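You operate a simulated robot arm through the tools that you are given. There is no shell and no other tool. Be economical: measure what you need, move in short steps, check, and stop when the job is done.

You are at the controls of a simulated robot arm. One attempt, no reset.

JOB
Take the feeler gauge with the largest size on its label from the top of the grey table and leave it in the yellow pan. Then fetch the black elbow and set it on the blue card. Then pull the green drawer open. The order counts. Set down upright: black elbow.

It is judged by the outcome, as a careful person would: the job done as asked, and still so three seconds after it is handed in. It fails if anything else is knocked over, pushed out of place, dropped, spilled or broken.

ROBOT AND FRAMES
A 5-joint arm with a two-finger parallel gripper on a trunk, on a base that drives. Base frame: it is fixed to the floor where the robot stands at the start and does not move with it; the origin is under the middle of the robot, x ahead of it, y to its left, z up; the surface under the hand at the start is at about z = 85. Readings come in cm, degrees, newtons and seconds.
It reaches about 113.4 cm from its shoulder. Its first joint turns from -149.0 to 149.0 degrees. Places, roughly: black elbow (7x4x7 cm) [-2130, 510, 70]; blue card [-1900, 525, 75]; green drawer [60, 260, 70]; yellow pan (30x30x8 cm) [-420, -60, 30]. Payload 1.57 kg.
The tool frame sits at the grasp point between the pads (the TCP): z along the fingers, y along the line on which they close. The tips reach 3 cm beyond it. Largest opening 11 cm; finger width 2.4, thickness 1.2; the body of the gripper, 4.8 by 11.2 cm, starts 7.8 cm behind the TCP.
Orientation is told as [roll, pitch, yaw] about the base's x, y, z axes, in that order, counted from this pose: with the fingers straight down and closing along the base's y, the tool's x points along the base's -x, its y along +y and its z along -z.

CONTROLS
- The arm moves only by the tool apply_moves. Its argument "increments" is a list of rows, each an object of numbers (a shift or turn left out is 0, a gripper value left out holds the last): "grip": the opening in per cent of the stroke, from 0 (shut) to 100 (fully open); "x", "y", "z": the shift along the tool's x, y, z in cm; "wx", "wy", "wz": the turn, a rotation vector about the tool's x, y, z in degrees. In form: [{"grip": .., "x": .., "y": .., "z": .., "wx": .., "wy": .., "wz": ..}, ...]. A call has 1 to 10 rows; each row is the pose to reach, as a shift and turn from the pose commanded when the call began, along the tool's axes at that moment. Rows are played at 5 a second. More than 5 cm and 8.6 degrees between two rows, or a gripper value outside its range, and nothing of the call is played. Where a pose cannot be reached the arm comes as near as it can. A force on the tool above 40 N (or 10 N above the force at the start of the call, whichever is more), or a blocked arm, ends the call early, and 0.2 s more pass. The fingers move at their own pace (about 15.3 cm/s each) and stop on an object; they squeeze with about 25 N. The grip force told is the motor's: it shows also when the fingers shut on nothing. Time passes only in rows, and 0.2 s behind the last, so rows that repeat a pose let the fingers close. The reply holds the time, the measured pose of the TCP, the force on the tool along the base axes, the opening and the grip force, in the units named above and with some noise, with the torque about the TCP (base axes, N m) and any sound that the robot's microphone picked up, and new pictures: "show" is both (left out), scene, wrist or none.
- Cameras (640 x 400 px; columns grow to the right, rows downward): "scene" is now at [2.31, 14.51, 181.45]; the picture's right is [-0.45, -0.89, 0.00], its down [-0.70, 0.35, -0.62] and it looks along [0.56, -0.28, -0.78] (base axes); focal length 254 px, centre (320, 200). "wrist" rides on the gripper at [7, 1.6, -14.1] in the tool frame; the picture's right is [-0.23, 0.97, 0.00], its down [-0.85, -0.20, -0.48] and it looks along [-0.47, -0.11, 0.88] (tool axes); focal length 222 px, centre (320, 200). There is no depth. A picture from a camera that has moved, and an enlarged one, comes with that camera's place and axes in the base frame and with its lens.
- move_column(by): slides the trunk up (or, below 0, down) by that many cm; the arm and the scene camera ride with it, the base frame stays. It gives what a move gives, with no picture.
- roll_base(legs): drives the robot by 1 to 6 legs, each [ahead, turn to the left] in cm and degrees, along the robot's own axes; the way and the turn of a leg run together, so that a leg with both is an arc; at most 150 cm and 180 degrees a leg. The arm and the cameras ride along, it lands a little off, and it stops where it bumps. It gives what a move gives, and a new picture of the scene camera.
- head_to(pan, tilt): turns the head with the scene camera to pan (to the left, within 155 degrees either way) and tilt (down, from -29 to 69), counted from straight ahead of the robot. It gives what a move gives, and a new picture of the scene camera.
- inspect(camera, box): a new picture of the part [left, top, right, bottom] of that camera's present view, enlarged. It takes no simulated time.
- sign_off(): hands the job in; it is judged then, once.

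Work in short steps. Places have to be worked out from the pictures, the camera data and where the tool is seen: move nearer, look again, correct. Check each grasp and each placing, and mend what went wrong. You have 165 turns and 260 pictures in all, those below and enlarged ones among them. Open the gripper and draw the arm clear of the work before you hand the job in, unless the task says otherwise; then end with one line.

The tools are called after "Emit:" by a JSON object that holds its "api" and its "payload". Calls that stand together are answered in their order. apply_moves: Moves the arm, as the interface text tells. Its arguments: {"type":"object","properties":{"increments":{"type":"array","items":{"type":"object","properties":{"grip":{"type":"number"},"x":{"type":"number"},"y":{"type":"number"},"z":{"type":"number"},"wx":{"type":"number"},"wy":{"type":"number"},"wz":{"type":"number"}}}},"show":{"type":"string","enum":["both","scene","wrist","none"]}},"required":["increments"]} The other tools are called the same way: move_column (by) slides the trunk up or down; roll_base (legs) drives the base; head_to (pan, tilt) turns the head that bears the scene camera; inspect (camera, box) takes an enlarged picture of a part of a camera's view; sign_off () hands the job in.

At the start:

```text
clock: 0.0
ee_pos: [68.05, 1.56, 110.44]
ee_rot: [0.1, 0.0, -0.4]
ft_force: [0.0, -0.4, -0.1]
wrist_torque: [0.0, -0.01, -0.01]
opening: 11.01
finger_force: 0.0
trunk travel left (down, up): [-83.8, 13.2]
robot x, y, heading: [0.04, 0.96, 0.2]
head pan, tilt: [-26.8, 51.5]
```

scene: 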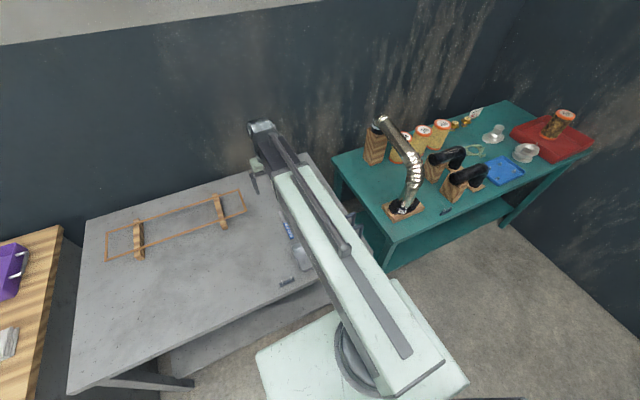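
wrist: 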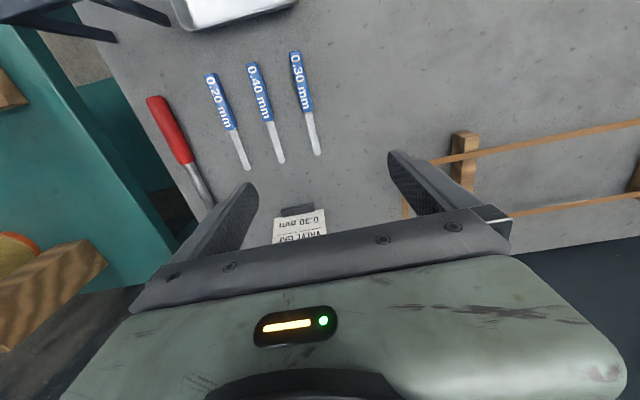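

The wrist view shows three gauges on the grey table, labelled 0.20, 0.40 and 0.30. I'll enlarge that area to check the labels, and also look for any others hidden under the arm.

Emit:
{"api": "inspect", "payload": {"camera": "wrist", "box": [140, 30, 360, 250]}}

Emit:
{"api": "inspect", "payload": {"camera": "scene", "box": [220, 180, 380, 300]}}

```text
1.82 times, centred on (250, 140) of wrist
camera zoom: at [61.1, 3.03, 124.56], right [0.23, 0.97, 0.0], down [0.85, -0.21, 0.48], along [0.47, -0.11, -0.88], focal length 404 px, centre (447, 309)
```

zoom: 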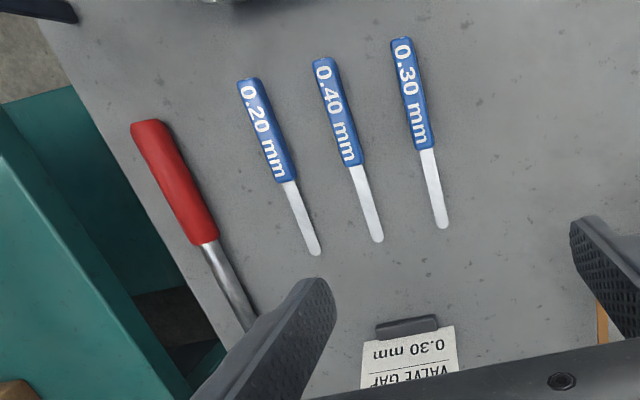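

```text
3.33 times, centred on (300, 240) of scene
camera zoom: at [2.31, 14.51, 181.45], right [-0.45, -0.89, 0.0], down [-0.7, 0.35, -0.62], along [0.56, -0.28, -0.78], focal length 845 px, centre (387, 67)
```

zoom: 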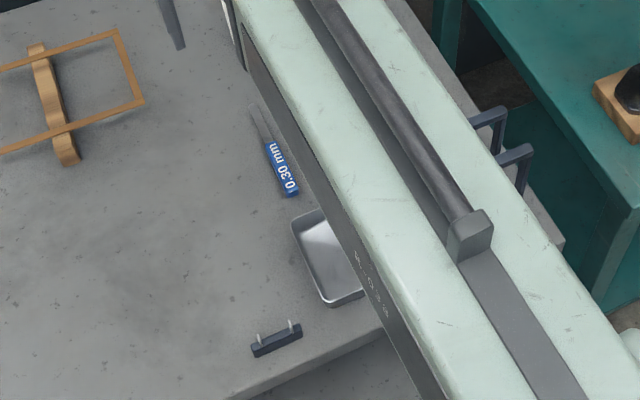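

The 0.40 mm gauge is the largest of those in view. Its handle centre is at about [61, -6.2], lying along base x. I'll move above it, narrow the opening and look again.

Emit:
{"api": "apply_moves", "payload": {"increments": [{"x": 2.4, "y": -2.6, "grip": 60}, {"x": 4.8, "y": -5.2, "z": 2, "grip": 45}, {"x": 7, "y": -7.8, "z": 5}, {"x": 7, "y": -7.8, "z": 9}, {"x": 7, "y": -7.8, "z": 12}, {"x": 7, "y": -7.8, "z": 12}]}}

```text
clock: 1.4
ee_pos: [60.78, -6.14, 110.53]
ee_rot: [0.0, 0.1, -0.4]
ft_force: [-0.3, 0.8, -0.1]
wrist_torque: [-0.01, -0.01, -0.01]
opening: 4.94
finger_force: 0.1
out of reach, approached as far as the arm can: row 2, 3, 4, 5, 6
trunk travel left (down, up): [-83.8, 13.2]
robot x, y, heading: [0.17, 0.49, 0.1]
head pan, tilt: [-26.8, 51.5]
camera scene: at [2.3, 14.5, 181.45], right [-0.45, -0.89, 0.0], down [-0.7, 0.35, -0.62], along [0.56, -0.28, -0.78], focal length 254 px, centre (320, 200)
camera wrist: at [53.85, -4.65, 124.57], right [0.23, 0.97, 0.0], down [0.85, -0.21, 0.48], along [0.47, -0.11, -0.88], focal length 222 px, centre (320, 200)
```

scene: 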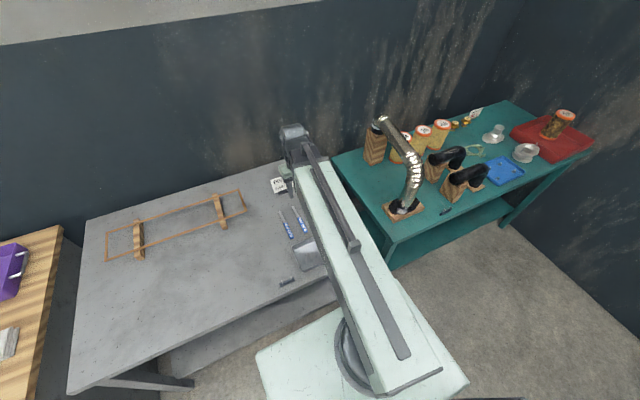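
wrist: 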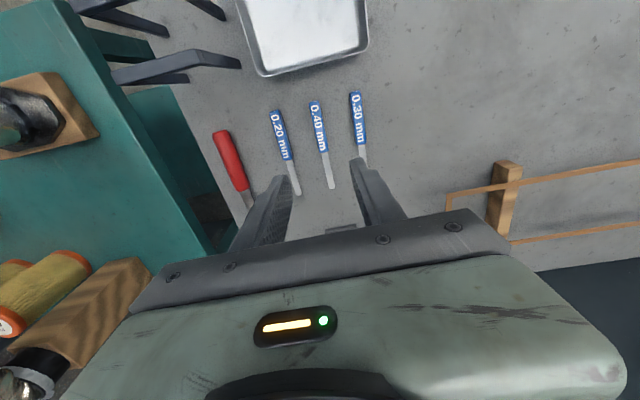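

The lateral position agrees (handle ≈ [60.8, -6.4]), but the arm can't extend lower at this radius. I'll lower with the trunk instead.

Emit:
{"api": "move_column", "payload": {"by": -15}}

Emit:
{"api": "apply_moves", "payload": {"increments": [{"y": -0.2}]}}

```text
clock: 3.1
ee_pos: [60.9, -6.19, 95.42]
ee_rot: [0.0, 0.0, -0.3]
ft_force: [1.1, -0.9, 0.0]
wrist_torque: [0.01, 0.0, 0.0]
opening: 4.95
finger_force: 0.1
trunk travel left (down, up): [-68.8, 28.2]
robot x, y, heading: [-0.14, 0.76, 0.2]
head pan, tilt: [-26.8, 51.5]
```

```text
clock: 3.5
ee_pos: [60.86, -6.44, 95.5]
ee_rot: [0.0, 0.1, -0.5]
ft_force: [0.9, -1.1, -0.3]
wrist_torque: [0.02, 0.04, -0.01]
opening: 4.94
finger_force: 0.0
trunk travel left (down, up): [-68.8, 28.2]
robot x, y, heading: [0.12, 0.58, -0.1]
head pan, tilt: [-26.8, 51.5]
camera scene: at [2.31, 14.51, 166.46], right [-0.45, -0.89, 0.0], down [-0.7, 0.35, -0.62], along [0.56, -0.28, -0.78], focal length 254 px, centre (320, 200)
camera wrist: at [53.82, -4.88, 109.57], right [0.23, 0.97, 0.0], down [0.85, -0.21, 0.48], along [0.47, -0.11, -0.88], focal length 222 px, centre (320, 200)
```

scene: 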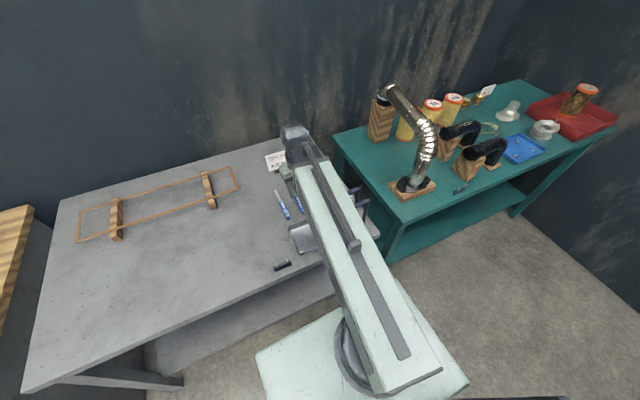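
wrist: 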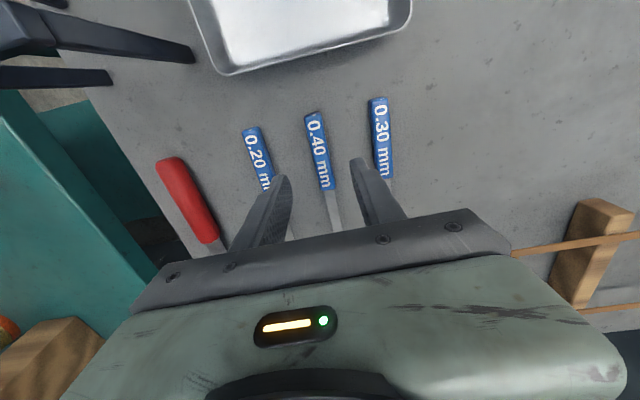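

The gripper is centred over the 0.40 handle, so I'll lower the trunk to put the fingertips just above the table.

Emit:
{"api": "move_column", "payload": {"by": -6.8}}

Emit:
{"api": "inspect", "payload": {"camera": "wrist", "box": [180, 80, 440, 260]}}

```text
clock: 4.6
ee_pos: [60.86, -6.37, 88.62]
ee_rot: [0.0, -0.1, -0.5]
ft_force: [-0.1, -0.5, -0.4]
wrist_torque: [0.04, 0.01, 0.01]
opening: 4.94
finger_force: 0.1
trunk travel left (down, up): [-62.0, 35.0]
robot x, y, heading: [0.41, 0.95, 0.1]
head pan, tilt: [-26.8, 51.5]
```

```text
2.22 times, centred on (310, 170) of wrist
camera zoom: at [53.81, -4.88, 102.77], right [0.23, 0.97, 0.0], down [0.85, -0.21, 0.48], along [0.47, -0.11, -0.88], focal length 494 px, centre (342, 267)
```

zoom: 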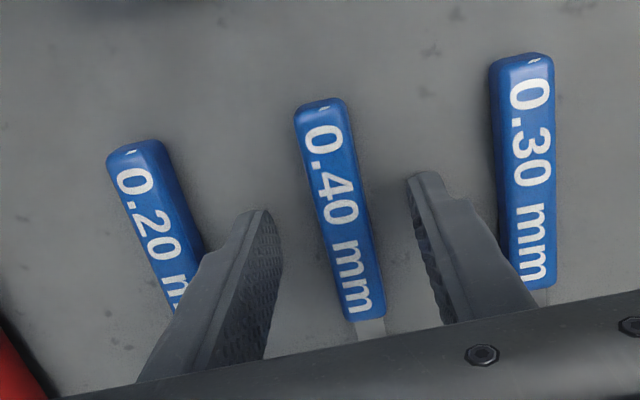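

The fingers straddle only the 0.40 gauge, so I'll close on it.

Emit:
{"api": "apply_moves", "payload": {"increments": [{"grip": 20}, {"grip": 0}, {"grip": 0}, {"grip": 0}], "show": "wrist"}}

Emit:
{"api": "move_column", "payload": {"by": 25}}

Emit:
{"api": "inspect", "payload": {"camera": "wrist", "box": [160, 0, 480, 260]}}

```text
clock: 5.6
ee_pos: [60.87, -6.34, 88.63]
ee_rot: [0.1, -0.1, -0.5]
ft_force: [0.7, -1.2, 2.4]
wrist_torque: [0.0, -0.05, -0.02]
opening: 1.7
finger_force: 25.7
trunk travel left (down, up): [-62.0, 35.0]
robot x, y, heading: [0.05, 0.87, 0.4]
head pan, tilt: [-26.8, 51.5]
camera wrist: at [53.81, -4.88, 102.77], right [0.23, 0.97, 0.0], down [0.85, -0.21, 0.48], along [0.47, -0.11, -0.88], focal length 222 px, centre (320, 200)
```

wrist: 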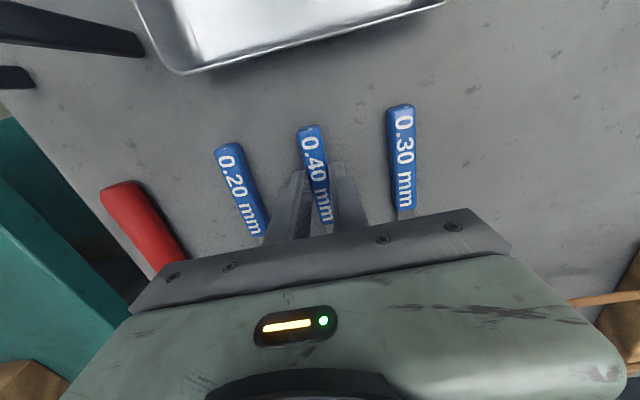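

```text
clock: 8.2
ee_pos: [60.78, -6.36, 113.66]
ee_rot: [0.0, 0.0, -0.7]
ft_force: [-0.9, -0.5, -0.5]
wrist_torque: [0.01, -0.01, 0.02]
opening: 0.0
finger_force: 21.3
trunk travel left (down, up): [-87.0, 10.0]
robot x, y, heading: [0.39, 0.94, -0.2]
head pan, tilt: [-26.8, 51.5]
```

```text
1.54 times, centred on (320, 130) of wrist
camera zoom: at [53.82, -4.88, 127.76], right [0.23, 0.97, 0.0], down [0.85, -0.21, 0.48], along [0.47, -0.11, -0.88], focal length 342 px, centre (320, 308)
```

zoom: 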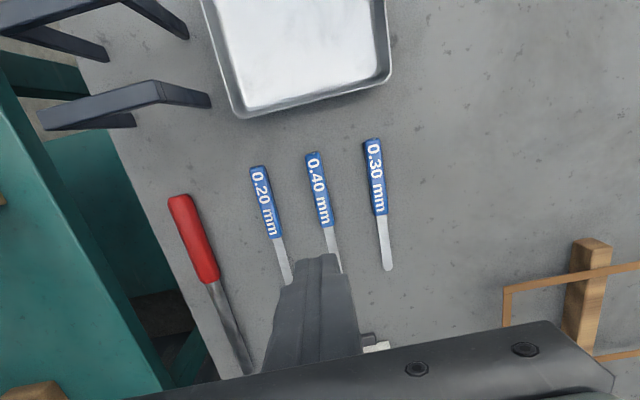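

The gauge slipped out because the grip was too shallow, and it is back lying in its place. I'll reopen and go deeper, watching the contact force.

Emit:
{"api": "apply_moves", "payload": {"increments": [{"grip": 40}, {"grip": 45}], "show": "none"}}

Emit:
{"api": "move_column", "payload": {"by": -24.8}}

Emit:
{"api": "move_column", "payload": {"by": -0.5}}

Emit:
{"api": "inspect", "payload": {"camera": "wrist", "box": [180, 80, 440, 260]}}

```text
clock: 8.8
ee_pos: [60.73, -6.4, 113.63]
ee_rot: [-0.1, 0.0, -0.4]
ft_force: [-0.6, -0.8, 0.0]
wrist_torque: [0.01, 0.02, -0.01]
opening: 4.95
finger_force: 0.1
trunk travel left (down, up): [-87.0, 10.0]
robot x, y, heading: [0.25, 1.08, -0.1]
head pan, tilt: [-26.8, 51.5]
```

```text
clock: 11.4
ee_pos: [60.9, -6.3, 88.91]
ee_rot: [0.0, 0.0, -0.5]
ft_force: [-0.5, 0.0, 0.0]
wrist_torque: [-0.03, 0.02, 0.01]
opening: 4.96
finger_force: 0.2
trunk travel left (down, up): [-62.2, 34.8]
robot x, y, heading: [-0.14, 0.91, 0.1]
head pan, tilt: [-26.8, 51.5]
```

```text
clock: 11.9
ee_pos: [60.83, -6.38, 88.43]
ee_rot: [0.0, 0.0, -0.5]
ft_force: [0.0, 0.0, 0.9]
wrist_torque: [-0.02, 0.01, 0.01]
opening: 4.94
finger_force: 0.1
trunk travel left (down, up): [-61.7, 35.3]
robot x, y, heading: [-0.06, 1.26, 0.3]
head pan, tilt: [-26.8, 51.5]
```

```text
2.22 times, centred on (310, 170) of wrist
camera zoom: at [53.82, -4.88, 102.47], right [0.23, 0.97, 0.0], down [0.85, -0.21, 0.48], along [0.47, -0.11, -0.88], focal length 494 px, centre (342, 267)
```

zoom: 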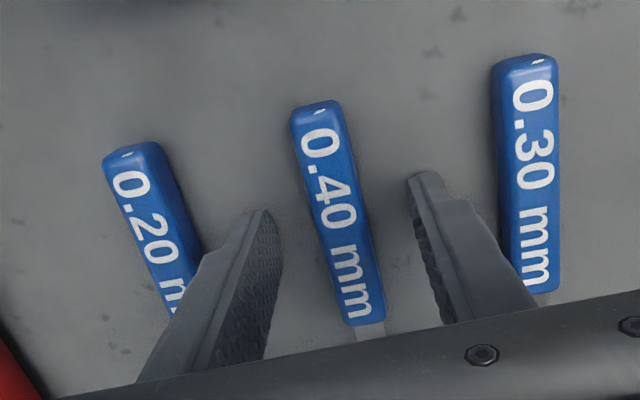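

No contact yet, so I'll lower in small steps.

Emit:
{"api": "move_column", "payload": {"by": -0.4}}

Emit:
{"api": "move_column", "payload": {"by": -0.3}}

```text
clock: 12.4
ee_pos: [60.77, -6.3, 88.18]
ee_rot: [0.0, -0.1, -0.5]
ft_force: [4.3, -0.6, 16.1]
wrist_torque: [0.15, 0.04, -0.04]
opening: 4.97
finger_force: 0.0
trunk travel left (down, up): [-61.3, 35.7]
robot x, y, heading: [0.11, 1.12, -0.2]
head pan, tilt: [-26.8, 51.5]
```

```text
clock: 12.8
ee_pos: [60.81, -6.42, 88.0]
ee_rot: [0.0, -0.2, -0.5]
ft_force: [-1.6, 1.1, 21.1]
wrist_torque: [0.21, 0.27, 0.2]
opening: 4.92
finger_force: 0.1
trunk travel left (down, up): [-61.2, 35.8]
robot x, y, heading: [-0.3, 0.95, 0.4]
head pan, tilt: [-26.8, 51.5]
stopped: the force on the tool passed its limit at 50 N (the readings are from after the stop); the commanded pose is now the measured one
```

The fingertips are on the table at TCP z ≈ 88.2. I'll back off a hair, align the yaw with the handle and close.

Emit:
{"api": "move_column", "payload": {"by": 0.25}}

Emit:
{"api": "apply_moves", "payload": {"increments": [{"wz": 3, "grip": 45}, {"wz": 3, "grip": 20}, {"wz": 3, "grip": 0}, {"wz": 3, "grip": 0}, {"wz": 3, "grip": 0}], "show": "wrist"}}

Emit:
{"api": "move_column", "payload": {"by": 4}}

Emit:
{"api": "inspect", "payload": {"camera": "wrist", "box": [160, 0, 480, 260]}}

```text
clock: 13.3
ee_pos: [60.94, -6.27, 88.1]
ee_rot: [0.0, -0.2, -0.5]
ft_force: [-0.9, 0.0, 0.1]
wrist_torque: [0.01, 0.01, -0.04]
opening: 4.94
finger_force: 0.0
trunk travel left (down, up): [-61.5, 35.5]
robot x, y, heading: [0.07, 0.9, 0.3]
head pan, tilt: [-26.8, 51.5]
```

```text
clock: 14.5
ee_pos: [60.96, -6.38, 88.16]
ee_rot: [0.0, -0.1, -3.5]
ft_force: [-0.2, 0.8, -0.4]
wrist_torque: [0.0, -0.02, -0.01]
opening: 1.69
finger_force: 24.5
trunk travel left (down, up): [-61.5, 35.5]
robot x, y, heading: [0.03, 0.89, 0.1]
head pan, tilt: [-26.8, 51.5]
camera wrist: at [53.99, -4.49, 102.26], right [0.29, 0.96, 0.0], down [0.84, -0.25, 0.48], along [0.46, -0.14, -0.88], focal length 222 px, centre (320, 200)
```

wrist: 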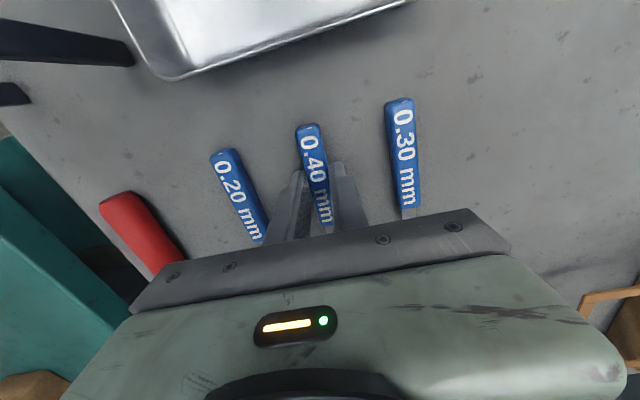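

```text
clock: 15.3
ee_pos: [60.9, -6.34, 92.18]
ee_rot: [0.0, -0.2, -3.5]
ft_force: [0.3, 0.0, 0.3]
wrist_torque: [0.01, 0.02, -0.01]
opening: 1.69
finger_force: 25.1
trunk travel left (down, up): [-65.5, 31.5]
robot x, y, heading: [0.01, 0.7, -0.0]
head pan, tilt: [-26.8, 51.5]
```

```text
1.54 times, centred on (320, 130) of wrist
camera zoom: at [54.0, -4.49, 106.26], right [0.29, 0.96, 0.0], down [0.84, -0.25, 0.48], along [0.46, -0.14, -0.88], focal length 342 px, centre (320, 308)
```

zoom: 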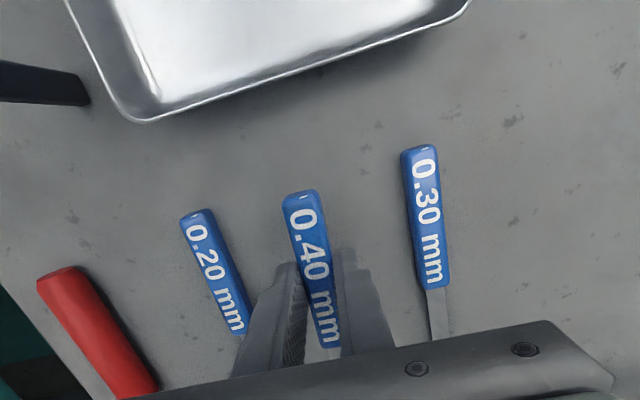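

The gauge is held, with the opening steady at 1.69. I'll raise the trunk and look over the rest of the table and the surroundings.

Emit:
{"api": "move_column", "payload": {"by": 28}}

Emit:
{"api": "head_to", "payload": {"pan": 20, "tilt": 35}}

Emit:
{"api": "head_to", "payload": {"pan": 150, "tilt": 15}}

Emit:
{"api": "head_to", "payload": {"pan": -150, "tilt": 15}}

```text
clock: 18.2
ee_pos: [61.02, -6.39, 120.18]
ee_rot: [0.0, -0.2, -3.6]
ft_force: [0.3, -0.3, 0.5]
wrist_torque: [-0.03, 0.0, -0.02]
opening: 1.69
finger_force: 24.7
trunk travel left (down, up): [-93.5, 3.5]
robot x, y, heading: [-0.2, 0.73, 0.2]
head pan, tilt: [-26.8, 51.5]
```

```text
clock: 19.3
ee_pos: [60.97, -6.33, 120.13]
ee_rot: [0.0, -0.2, -3.5]
ft_force: [-0.4, 0.9, 0.2]
wrist_torque: [0.02, 0.0, 0.0]
opening: 1.69
finger_force: 25.4
trunk travel left (down, up): [-93.5, 3.5]
robot x, y, heading: [0.0, 1.04, 0.1]
head pan, tilt: [20.0, 35.0]
camera scene: at [3.84, 20.92, 193.53], right [0.34, -0.94, 0.0], down [-0.54, -0.2, -0.82], along [0.77, 0.28, -0.57], focal length 254 px, centre (320, 200)
```

scene: 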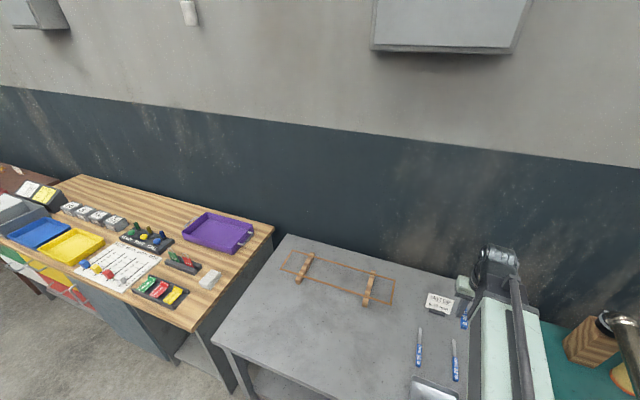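

```text
clock: 21.4
ee_pos: [60.85, -6.34, 120.15]
ee_rot: [0.0, -0.3, -3.5]
ft_force: [0.1, -0.1, -1.0]
wrist_torque: [0.0, 0.01, 0.02]
opening: 1.69
finger_force: 25.1
trunk travel left (down, up): [-93.5, 3.5]
robot x, y, heading: [-0.22, 0.79, 0.2]
head pan, tilt: [150.0, 15.0]
camera scene: at [-12.53, 22.57, 196.73], right [0.5, 0.87, 0.0], down [0.22, -0.13, -0.97], along [-0.84, 0.48, -0.26], focal length 254 px, centre (320, 200)
```

scene: 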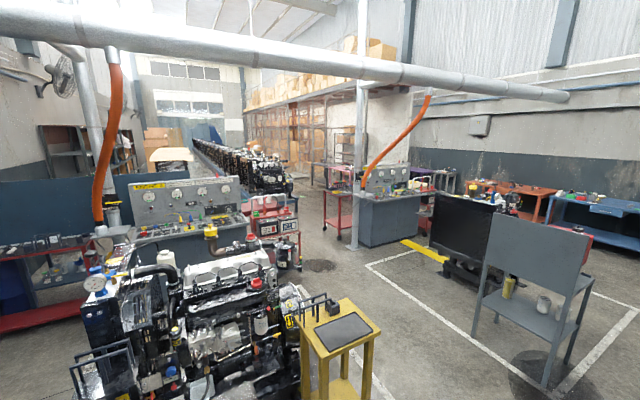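

```text
clock: 25.5
ee_pos: [60.97, -6.44, 119.99]
ee_rot: [0.0, -0.2, -3.4]
ft_force: [0.2, 0.6, -0.2]
wrist_torque: [0.0, 0.02, 0.01]
opening: 1.68
finger_force: 24.8
trunk travel left (down, up): [-93.5, 3.5]
robot x, y, heading: [0.2, 0.85, 0.4]
head pan, tilt: [-150.0, 15.0]
camera scene: at [-12.52, 13.23, 196.73], right [-0.5, 0.87, 0.0], down [0.22, 0.13, -0.97], along [-0.84, -0.48, -0.26], focal length 254 px, centre (320, 200)
```

scene: 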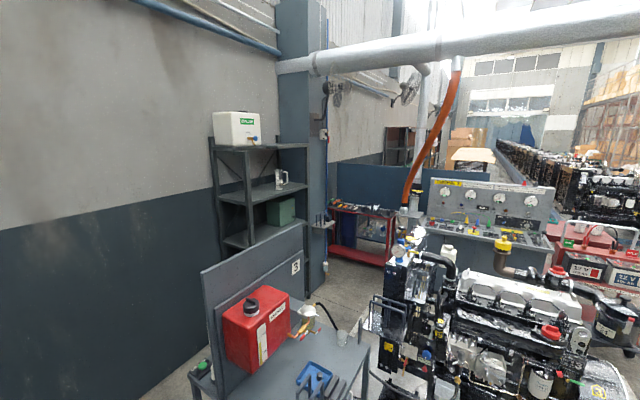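

It's a crowded workshop, so I need a floor map before driving. I'll look down behind me and to both sides.

Emit:
{"api": "head_to", "payload": {"pan": -155, "tilt": 45}}

Emit:
{"api": "head_to", "payload": {"pan": -95, "tilt": 35}}

Emit:
{"api": "head_to", "payload": {"pan": 95, "tilt": 30}}

Emit:
{"api": "head_to", "payload": {"pan": 155, "tilt": 45}}

```text
clock: 26.4
ee_pos: [61.01, -6.35, 120.23]
ee_rot: [0.0, -0.1, -3.5]
ft_force: [0.1, 0.6, -0.7]
wrist_torque: [-0.01, 0.02, 0.01]
opening: 1.7
finger_force: 25.2
trunk travel left (down, up): [-93.5, 3.5]
robot x, y, heading: [0.06, 1.06, 0.1]
head pan, tilt: [-154.7, 45.0]
camera scene: at [-11.79, 14.42, 192.06], right [-0.43, 0.9, 0.0], down [0.64, 0.3, -0.71], along [-0.64, -0.3, -0.71], focal length 254 px, centre (320, 200)
```

scene: 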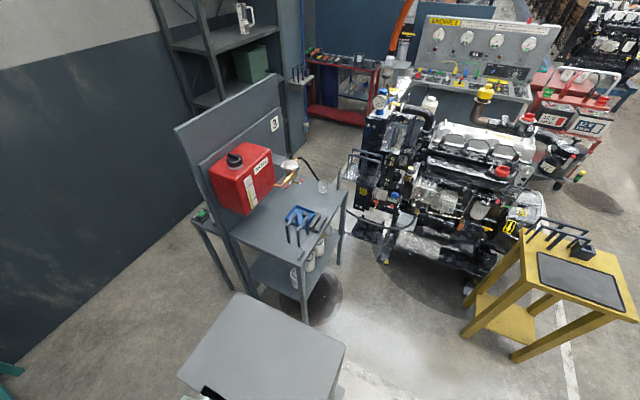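

```text
clock: 27.7
ee_pos: [60.83, -6.33, 120.24]
ee_rot: [0.0, -0.2, -3.5]
ft_force: [-0.2, -0.5, -0.2]
wrist_torque: [0.01, -0.02, 0.01]
opening: 1.72
finger_force: 24.5
trunk travel left (down, up): [-93.5, 3.5]
robot x, y, heading: [0.14, 1.04, 0.1]
head pan, tilt: [-95.0, 35.0]
camera scene: at [-5.2, 9.13, 193.53], right [-1.0, 0.09, 0.0], down [0.05, 0.57, -0.82], along [-0.07, -0.82, -0.57], focal length 254 px, centre (320, 200)
```

scene: 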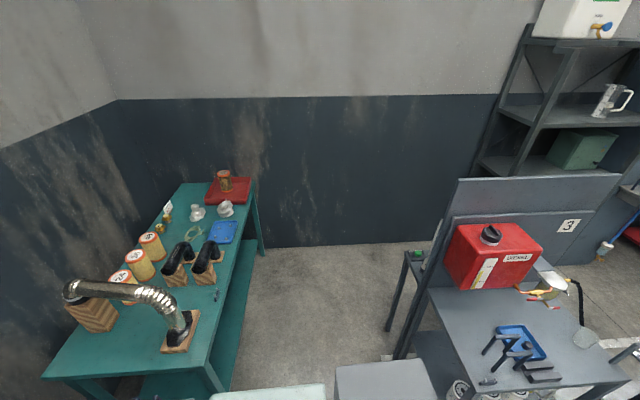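

```text
clock: 30.6
ee_pos: [60.93, -6.32, 120.11]
ee_rot: [0.0, -0.3, -3.5]
ft_force: [-0.3, 0.7, 0.7]
wrist_torque: [0.02, -0.03, 0.03]
opening: 1.72
finger_force: 25.0
trunk travel left (down, up): [-93.5, 3.5]
robot x, y, heading: [0.12, 0.93, -0.1]
head pan, tilt: [95.0, 30.0]
camera scene: at [-5.23, 26.92, 194.31], right [1.0, 0.09, 0.0], down [0.04, -0.5, -0.87], along [-0.08, 0.86, -0.5], focal length 254 px, centre (320, 200)
```

scene: 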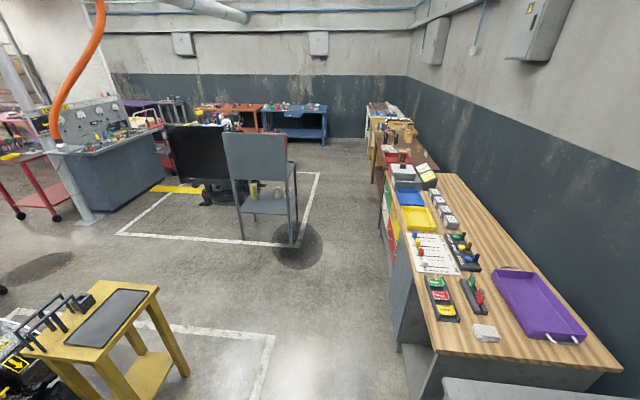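

```text
clock: 31.8
ee_pos: [60.89, -6.36, 120.22]
ee_rot: [0.0, -0.1, -3.4]
ft_force: [0.0, -0.2, -1.0]
wrist_torque: [-0.02, 0.03, -0.01]
opening: 1.69
finger_force: 25.2
trunk travel left (down, up): [-93.5, 3.5]
robot x, y, heading: [0.08, 0.88, 0.1]
head pan, tilt: [154.7, 45.0]
camera scene: at [-11.79, 21.38, 192.05], right [0.43, 0.9, 0.0], down [0.64, -0.3, -0.71], along [-0.64, 0.3, -0.71], focal length 254 px, centre (320, 200)
```

scene: 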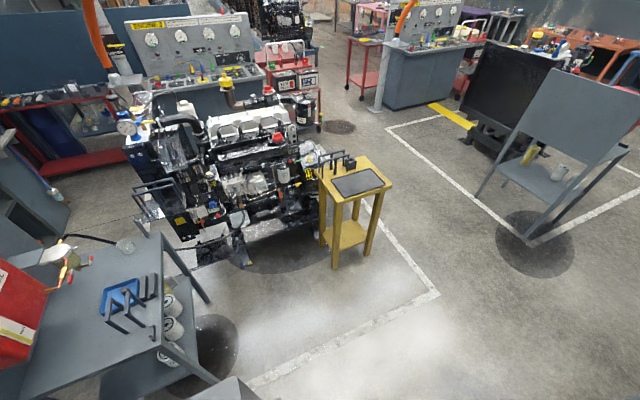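

I'll look steeply down around my own base, to tell robot parts from furniture before turning.

Emit:
{"api": "head_to", "payload": {"pan": 155, "tilt": 69}}

Emit:
{"api": "head_to", "payload": {"pan": -130, "tilt": 69}}

Emit:
{"api": "head_to", "payload": {"pan": 70, "tilt": 60}}

```text
clock: 32.7
ee_pos: [60.91, -6.45, 120.24]
ee_rot: [0.0, -0.1, -3.6]
ft_force: [-0.1, 0.3, -1.4]
wrist_torque: [0.0, 0.02, 0.02]
opening: 1.7
finger_force: 25.0
trunk travel left (down, up): [-93.5, 3.5]
robot x, y, heading: [0.09, 0.85, 0.2]
head pan, tilt: [154.7, 68.8]
camera scene: at [-9.5, 20.29, 189.17], right [0.43, 0.9, 0.0], down [0.84, -0.4, -0.36], along [-0.33, 0.15, -0.93], focal length 254 px, centre (320, 200)
```

scene: 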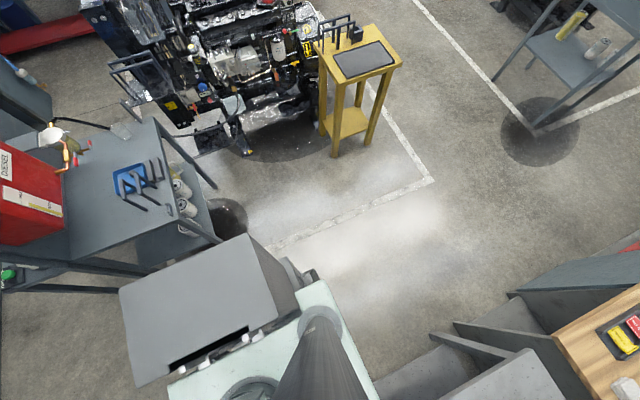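

```text
clock: 36.6
ee_pos: [60.95, -6.32, 120.18]
ee_rot: [-0.1, -0.2, -3.5]
ft_force: [0.0, -0.3, -0.5]
wrist_torque: [0.0, -0.02, -0.01]
opening: 1.75
finger_force: 25.0
trunk travel left (down, up): [-93.5, 3.5]
robot x, y, heading: [-0.26, 0.96, 0.0]
head pan, tilt: [-130.0, 68.8]
camera scene: at [-8.02, 13.62, 189.17], right [-0.77, 0.64, 0.0], down [0.6, 0.71, -0.36], along [-0.23, -0.28, -0.93], focal length 254 px, centre (320, 200)
```

scene: 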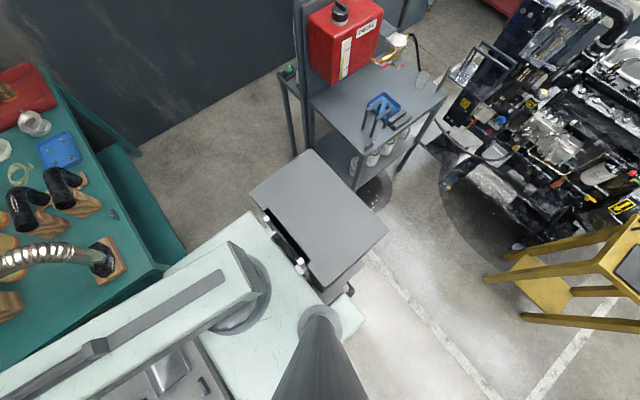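

```text
clock: 39.6
ee_pos: [60.95, -6.42, 120.11]
ee_rot: [0.0, -0.1, -3.5]
ft_force: [1.2, -0.5, -0.4]
wrist_torque: [0.0, 0.03, -0.03]
opening: 1.67
finger_force: 24.9
trunk travel left (down, up): [-93.5, 3.5]
robot x, y, heading: [0.02, 1.11, 0.1]
head pan, tilt: [70.0, 60.0]
camera scene: at [-2.16, 24.17, 190.1], right [0.94, -0.34, 0.0], down [-0.3, -0.81, -0.5], along [0.17, 0.47, -0.87], focal length 254 px, centre (320, 200)
```

scene: 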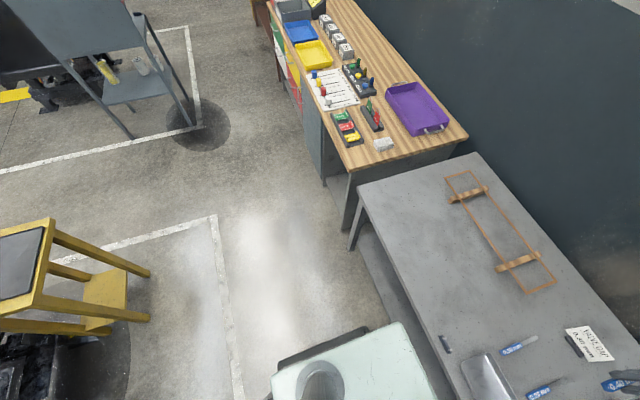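

The grey box and the green deck are the robot's own body. My exit plan is to back up on a tight right arc so I end facing -y, then reverse into the aisle at y≈190. First I'll raise the tool a bit for clearance.

Emit:
{"api": "apply_moves", "payload": {"increments": [{"z": -4}, {"z": -8}, {"z": -12}, {"z": -16}, {"z": -16}], "show": "wrist"}}

Emit:
{"api": "roll_base", "payload": {"legs": [[-14, -22]]}}

Emit:
{"api": "head_to", "payload": {"pan": -130, "tilt": 65}}

```text
clock: 40.8
ee_pos: [60.07, -5.41, 120.13]
ee_rot: [0.0, -0.1, -3.4]
ft_force: [0.0, -0.4, -0.4]
wrist_torque: [-0.03, -0.01, -0.01]
opening: 1.69
finger_force: 25.2
out of reach, approached as far as the arm can: row 1, 2, 3, 4, 5
trunk travel left (down, up): [-93.5, 3.5]
robot x, y, heading: [0.06, 0.74, 0.3]
head pan, tilt: [70.0, 60.0]
camera wrist: at [53.04, -3.53, 134.26], right [0.29, 0.96, 0.0], down [0.84, -0.25, 0.48], along [0.46, -0.14, -0.88], focal length 222 px, centre (320, 200)
```

wrist: 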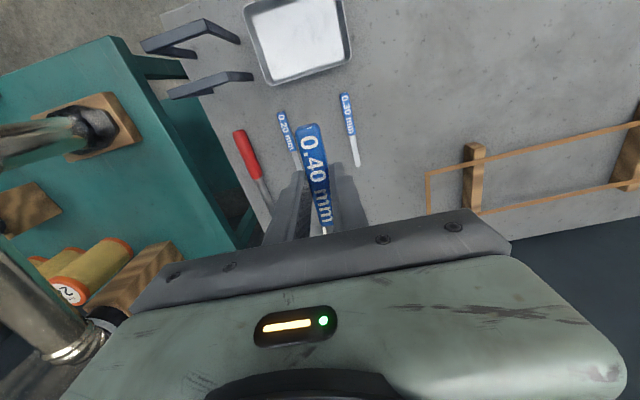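

```text
clock: 42.3
ee_pos: [39.53, -24.71, 120.22]
ee_rot: [0.0, -0.2, -25.3]
ft_force: [-0.8, 1.0, -0.9]
wrist_torque: [0.04, 0.01, -0.02]
opening: 1.69
finger_force: 25.0
trunk travel left (down, up): [-93.5, 3.5]
robot x, y, heading: [-14.26, 2.48, -21.6]
head pan, tilt: [70.0, 60.0]
camera scene: at [-7.64, 25.09, 190.12], right [0.75, -0.66, 0.0], down [-0.57, -0.65, -0.5], along [0.33, 0.38, -0.87], focal length 254 px, centre (320, 200)
```

scene: 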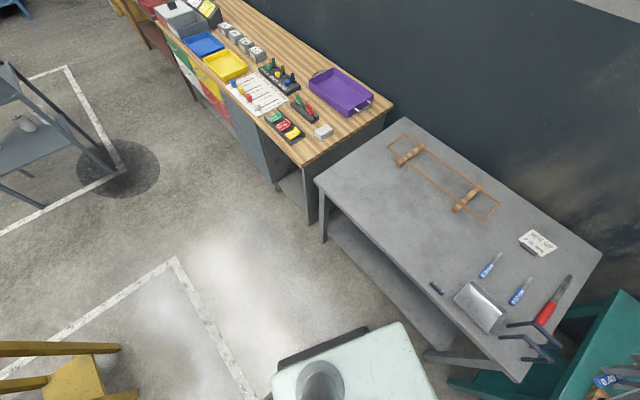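

```text
clock: 45.2
ee_pos: [39.7, -24.68, 120.17]
ee_rot: [0.1, -0.3, -25.3]
ft_force: [0.4, -0.1, 0.4]
wrist_torque: [0.0, 0.02, -0.02]
opening: 1.73
finger_force: 24.9
trunk travel left (down, up): [-93.5, 3.5]
robot x, y, heading: [-13.89, 3.1, -21.4]
head pan, tilt: [-130.0, 65.0]
camera scene: at [-17.21, 17.3, 189.55], right [-0.48, 0.88, 0.0], down [0.8, 0.43, -0.42], along [-0.37, -0.2, -0.91], focal length 254 px, centre (320, 200)
```

scene: 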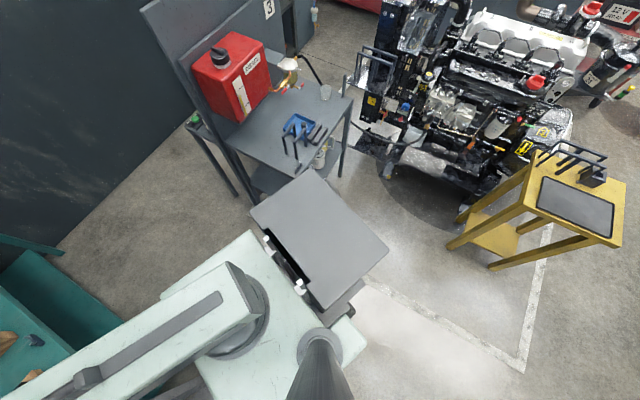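

The clearance to the cart is good, so I'll finish the arc to face -y and then back into the aisle.

Emit:
{"api": "roll_base", "payload": {"legs": [[-42, -68.5]]}}

Emit:
{"api": "head_to", "payload": {"pan": 155, "tilt": 40}}

Emit:
{"api": "head_to", "payload": {"pan": -155, "tilt": 40}}

```text
clock: 48.6
ee_pos: [-42.33, -24.32, 120.14]
ee_rot: [0.0, -0.3, -94.0]
ft_force: [0.2, -0.1, -0.4]
wrist_torque: [-0.03, 0.04, -0.01]
opening: 1.71
finger_force: 24.9
trunk travel left (down, up): [-93.5, 3.5]
robot x, y, heading: [-37.31, 35.49, -89.7]
head pan, tilt: [-130.0, 65.0]
cut short: leg 1
camera scene: at [-24.74, 44.05, 189.54], right [0.64, 0.77, 0.0], down [0.7, -0.58, -0.42], along [-0.33, 0.27, -0.91], focal length 254 px, centre (320, 200)
```

scene: 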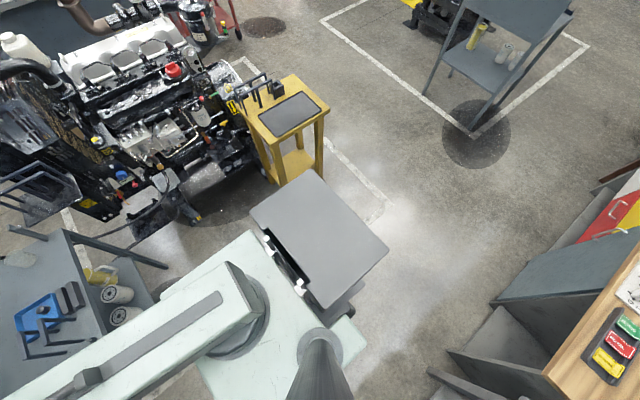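

```text
clock: 52.5
ee_pos: [-42.37, -24.4, 120.04]
ee_rot: [0.0, -0.3, -94.0]
ft_force: [-0.2, 0.7, -0.6]
wrist_torque: [0.02, 0.05, -0.01]
opening: 1.72
finger_force: 25.3
trunk travel left (down, up): [-93.5, 3.5]
robot x, y, heading: [-36.91, 35.55, -89.5]
head pan, tilt: [154.7, 40.0]
camera scene: at [-16.55, 47.88, 192.78], right [0.91, -0.42, 0.0], down [-0.27, -0.58, -0.77], along [0.32, 0.69, -0.64], focal length 254 px, centre (320, 200)
```

scene: 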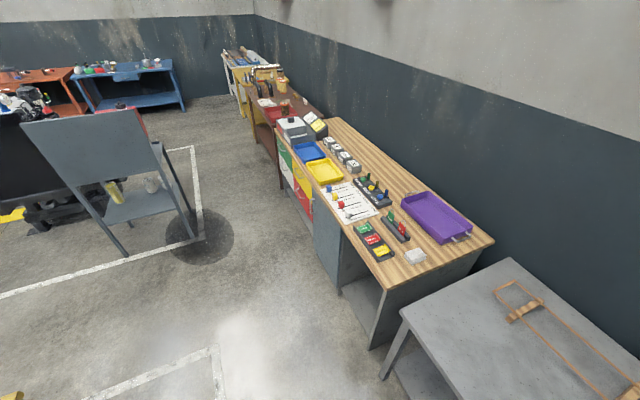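

```text
clock: 56.7
ee_pos: [-42.32, -24.29, 120.05]
ee_rot: [0.0, -0.2, -93.9]
ft_force: [0.6, -0.3, -0.2]
wrist_torque: [-0.02, -0.02, 0.01]
opening: 1.71
finger_force: 24.7
trunk travel left (down, up): [-93.5, 3.5]
robot x, y, heading: [-37.35, 35.65, -89.6]
head pan, tilt: [-154.7, 40.0]
camera scene: at [-23.82, 47.85, 192.78], right [0.9, 0.43, 0.0], down [0.28, -0.58, -0.77], along [-0.33, 0.69, -0.64], focal length 254 px, centre (320, 200)
```

scene: 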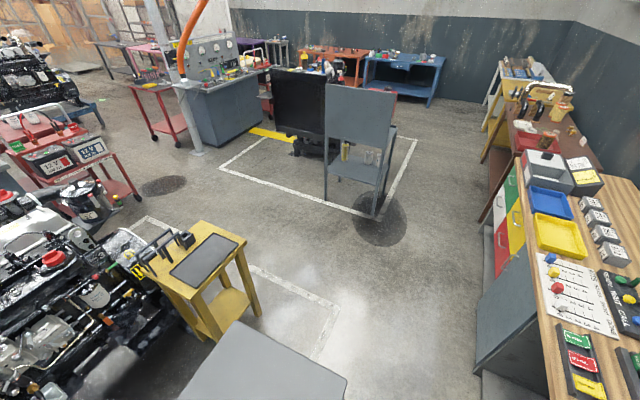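

The arc ended facing -y as planned, and the cart is unmoved. A grey stand sits at about (-57, 258), so I'll back only 120 cm, then turn right to face -x.

Emit:
{"api": "roll_base", "payload": {"legs": [[-118, 0], [0, -90]]}}

Emit:
{"api": "head_to", "payload": {"pan": 0, "tilt": 25}}

Emit:
{"api": "head_to", "payload": {"pan": 35, "tilt": 20}}

```text
clock: 66.4
ee_pos: [-96.37, 155.32, 120.18]
ee_rot: [0.0, -0.2, 177.6]
ft_force: [-0.5, 0.0, -1.0]
wrist_torque: [0.0, -0.02, 0.01]
opening: 1.71
finger_force: 24.8
trunk travel left (down, up): [-93.5, 3.5]
robot x, y, heading: [-36.62, 150.37, -177.4]
head pan, tilt: [-154.7, 40.0]
camera scene: at [-23.53, 137.54, 192.77], right [0.46, -0.89, 0.0], down [-0.57, -0.3, -0.77], along [0.68, 0.35, -0.64], focal length 254 px, centre (320, 200)
```

scene: 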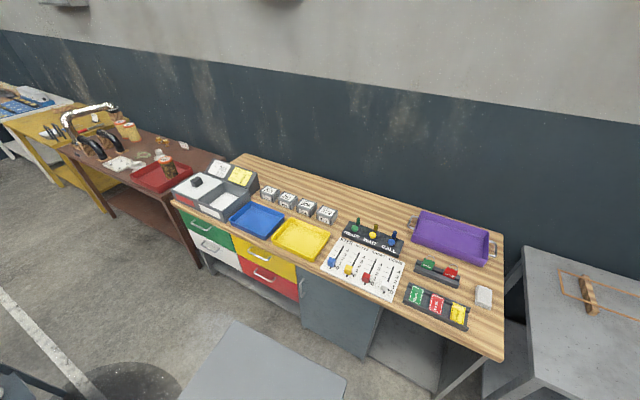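

```text
clock: 68.8
ee_pos: [-96.43, 155.43, 120.05]
ee_rot: [0.0, -0.2, 177.5]
ft_force: [0.0, 0.4, -1.2]
wrist_torque: [0.01, 0.03, 0.03]
opening: 1.73
finger_force: 24.7
trunk travel left (down, up): [-93.5, 3.5]
robot x, y, heading: [-36.49, 150.49, -177.9]
head pan, tilt: [0.0, 25.0]
camera scene: at [-40.43, 133.2, 195.11], right [-0.04, 1.0, 0.0], down [0.42, 0.02, -0.91], along [-0.91, -0.04, -0.42], focal length 254 px, centre (320, 200)
```

scene: 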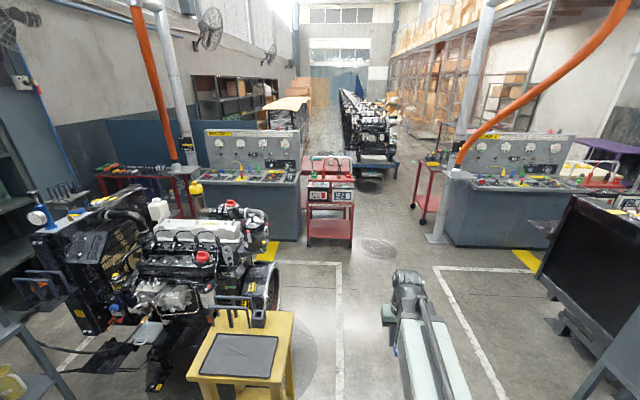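

```text
clock: 69.8
ee_pos: [-96.43, 155.33, 120.05]
ee_rot: [0.0, -0.1, 177.5]
ft_force: [-0.7, 0.0, 0.0]
wrist_torque: [0.01, 0.0, 0.05]
opening: 1.7
finger_force: 25.2
trunk travel left (down, up): [-93.5, 3.5]
robot x, y, heading: [-36.35, 150.03, -177.9]
head pan, tilt: [35.0, 20.0]
camera scene: at [-38.63, 127.92, 195.92], right [-0.61, 0.8, 0.0], down [0.27, 0.21, -0.94], along [-0.75, -0.57, -0.34], focal length 254 px, centre (320, 200)
```

scene: 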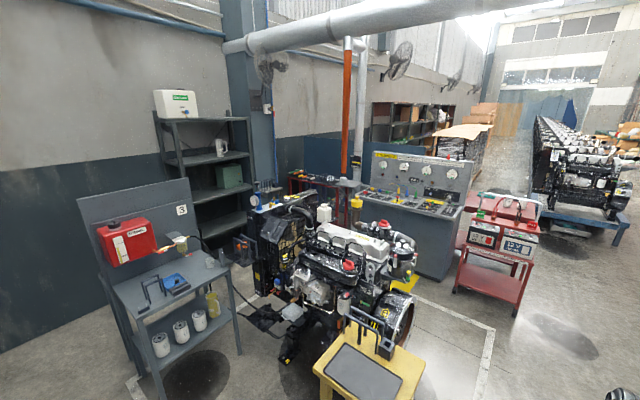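

The aisle runs along -x, with a gap between the red carts at y≈165–275 near x -340. I'll shift to y≈218 and drive on to x≈-250, then look again.

Emit:
{"api": "roll_base", "payload": {"legs": [[0, -25.5], [150, 0], [0, 23], [60, 0]]}}

Emit:
{"api": "head_to", "payload": {"pan": 0, "tilt": 25}}

Emit:
{"api": "head_to", "payload": {"pan": 40, "tilt": 25}}

```text
clock: 82.5
ee_pos: [-289.84, 213.41, 120.15]
ee_rot: [0.0, 0.0, 175.4]
ft_force: [-0.6, 0.7, -1.3]
wrist_torque: [0.0, 0.0, 0.0]
opening: 1.73
finger_force: 24.8
trunk travel left (down, up): [-93.5, 3.5]
robot x, y, heading: [-229.83, 205.67, 179.5]
head pan, tilt: [35.0, 20.0]
camera scene: at [-233.26, 183.61, 195.92], right [-0.57, 0.82, 0.0], down [0.28, 0.2, -0.94], along [-0.77, -0.54, -0.34], focal length 254 px, centre (320, 200)
```

scene: 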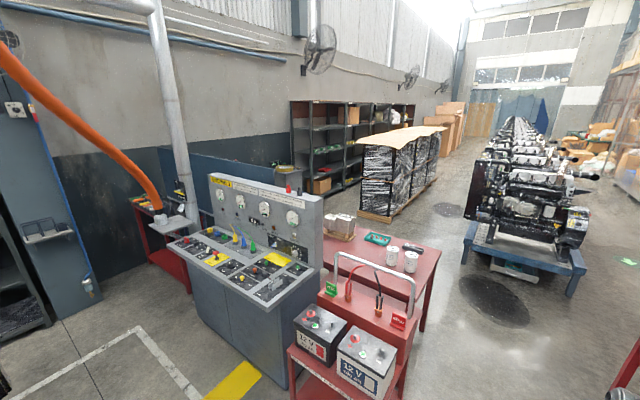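

```text
clock: 83.5
ee_pos: [-289.8, 213.36, 120.21]
ee_rot: [0.0, -0.2, 175.4]
ft_force: [0.6, -0.5, -0.1]
wrist_torque: [0.0, 0.01, -0.02]
opening: 1.72
finger_force: 25.0
trunk travel left (down, up): [-93.5, 3.5]
robot x, y, heading: [-230.01, 205.89, 179.6]
head pan, tilt: [0.0, 25.0]
camera scene: at [-234.69, 188.96, 195.11], right [0.0, 1.0, 0.0], down [0.42, 0.0, -0.91], along [-0.91, 0.0, -0.42], focal length 254 px, centre (320, 200)
```

scene: 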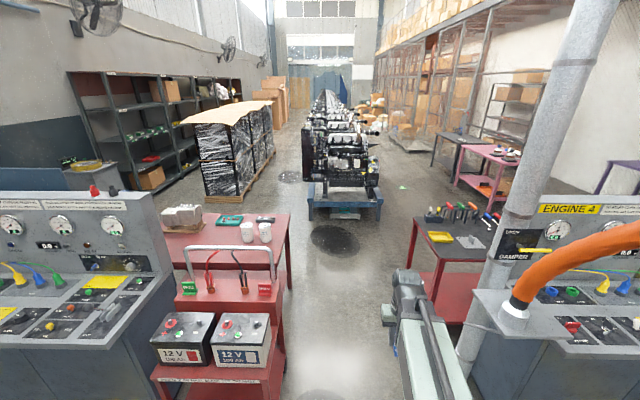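

```text
clock: 84.6
ee_pos: [-289.82, 213.46, 120.16]
ee_rot: [0.0, -0.2, 175.4]
ft_force: [0.0, 0.2, 0.1]
wrist_torque: [0.01, 0.03, 0.0]
opening: 1.66
finger_force: 24.4
trunk travel left (down, up): [-93.5, 3.5]
robot x, y, heading: [-230.16, 205.67, 179.6]
head pan, tilt: [40.0, 25.0]
camera scene: at [-232.57, 183.05, 195.11], right [-0.64, 0.77, 0.0], down [0.32, 0.27, -0.91], along [-0.7, -0.58, -0.42], focal length 254 px, centre (320, 200)
```

scene: 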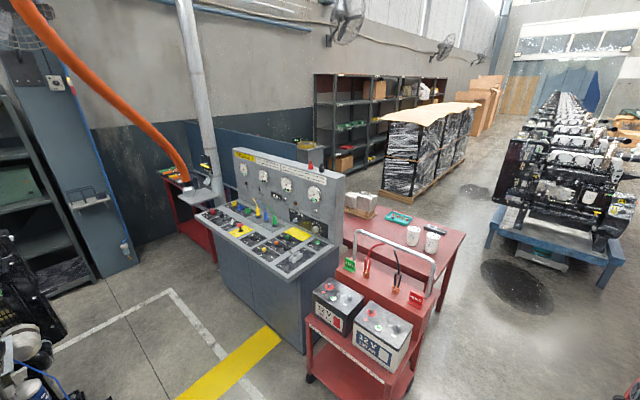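

The gap centre is at y≈218–222 and I'm at 206, a bit close to the battery cart. I'll shift right before passing through.

Emit:
{"api": "roll_base", "payload": {"legs": [[0, -17], [45, 0], [0, 17.5]]}}

Emit:
{"api": "head_to", "payload": {"pan": 0, "tilt": 50}}

```text
clock: 89.2
ee_pos: [-332.2, 225.03, 120.17]
ee_rot: [0.0, -0.1, 176.8]
ft_force: [0.5, 1.1, -0.3]
wrist_torque: [0.01, -0.01, -0.01]
opening: 1.7
finger_force: 25.1
trunk travel left (down, up): [-93.5, 3.5]
robot x, y, heading: [-271.76, 219.29, -179.6]
head pan, tilt: [40.0, 25.0]
camera scene: at [-274.46, 196.59, 195.11], right [-0.65, 0.76, 0.0], down [0.32, 0.28, -0.91], along [-0.69, -0.59, -0.42], focal length 254 px, centre (320, 200)
```

scene: 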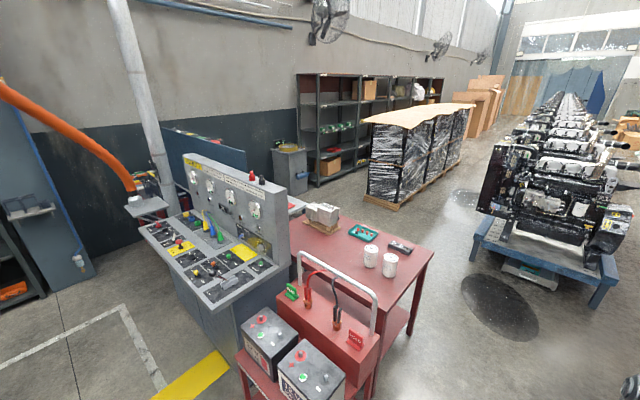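

```text
clock: 90.3
ee_pos: [-332.1, 225.15, 120.08]
ee_rot: [0.0, -0.1, 176.7]
ft_force: [-0.7, 0.0, -0.2]
wrist_torque: [-0.01, 0.01, 0.0]
opening: 1.69
finger_force: 25.6
trunk travel left (down, up): [-93.5, 3.5]
robot x, y, heading: [-272.16, 219.88, -179.6]
head pan, tilt: [0.0, 50.0]
camera scene: at [-275.16, 202.55, 191.36], right [-0.01, 1.0, 0.0], down [0.77, 0.01, -0.64], along [-0.64, -0.01, -0.77], focal length 254 px, centre (320, 200)
```

scene: 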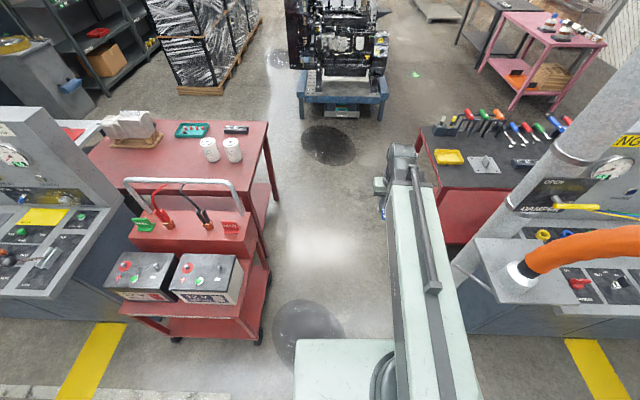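

The margins look good on both sides. I'll drive 150 cm ahead and look left for the yellow pan.

Emit:
{"api": "roll_base", "payload": {"legs": [[150, -0.4]]}}

Emit:
{"api": "head_to", "payload": {"pan": 85, "tilt": 30}}

Emit:
{"api": "head_to", "payload": {"pan": 45, "tilt": 30}}

```text
clock: 97.6
ee_pos: [-480.38, 215.35, 120.2]
ee_rot: [0.0, -0.2, -179.9]
ft_force: [-1.3, -0.7, -0.4]
wrist_torque: [0.01, -0.02, 0.0]
opening: 1.71
finger_force: 25.0
trunk travel left (down, up): [-93.5, 3.5]
robot x, y, heading: [-419.88, 213.54, -175.7]
head pan, tilt: [0.0, 50.0]
camera scene: at [-422.05, 196.38, 191.36], right [-0.08, 1.0, 0.0], down [0.76, 0.06, -0.64], along [-0.64, -0.05, -0.77], focal length 254 px, centre (320, 200)
```

scene: 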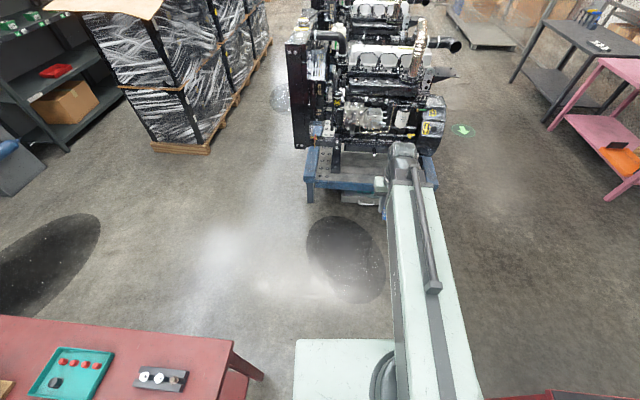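

```text
clock: 99.2
ee_pos: [-480.21, 215.43, 120.11]
ee_rot: [0.0, -0.2, -179.9]
ft_force: [-0.6, 0.1, -1.3]
wrist_torque: [0.01, 0.02, -0.01]
opening: 1.68
finger_force: 25.2
trunk travel left (down, up): [-93.5, 3.5]
robot x, y, heading: [-420.33, 213.43, -175.7]
head pan, tilt: [85.0, 30.0]
camera scene: at [-414.45, 187.92, 194.31], right [-1.0, 0.01, 0.0], down [0.01, 0.5, -0.87], along [-0.01, -0.87, -0.5], focal length 254 px, centre (320, 200)
```

scene: 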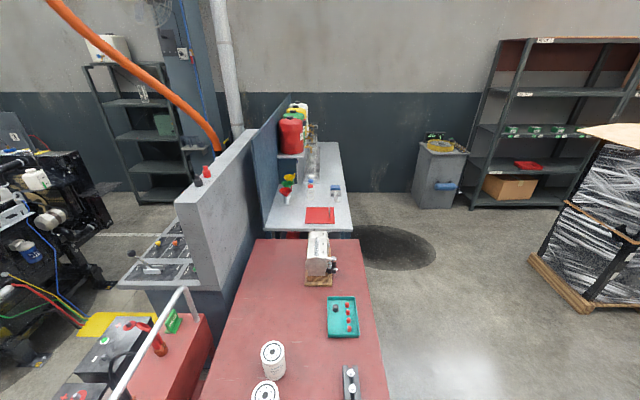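

```text
clock: 100.3
ee_pos: [-480.29, 215.42, 120.17]
ee_rot: [0.0, -0.1, -179.8]
ft_force: [0.3, 1.1, -0.4]
wrist_torque: [0.01, -0.01, -0.02]
opening: 1.71
finger_force: 25.1
trunk travel left (down, up): [-93.5, 3.5]
robot x, y, heading: [-420.25, 213.87, -175.8]
head pan, tilt: [45.0, 30.0]
camera scene: at [-420.22, 190.1, 194.31], right [-0.76, 0.65, 0.0], down [0.33, 0.38, -0.87], along [-0.56, -0.66, -0.5], focal length 254 px, centre (320, 200)
```

scene: 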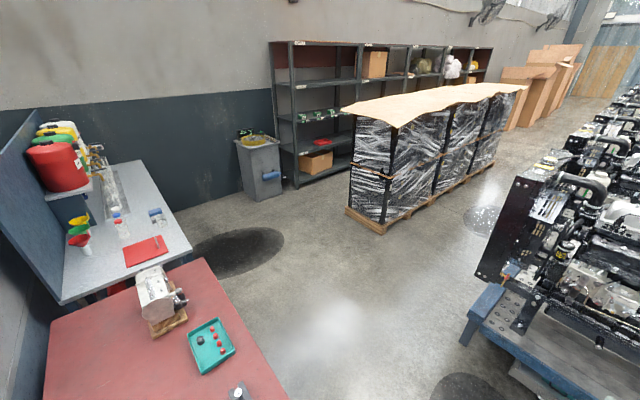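

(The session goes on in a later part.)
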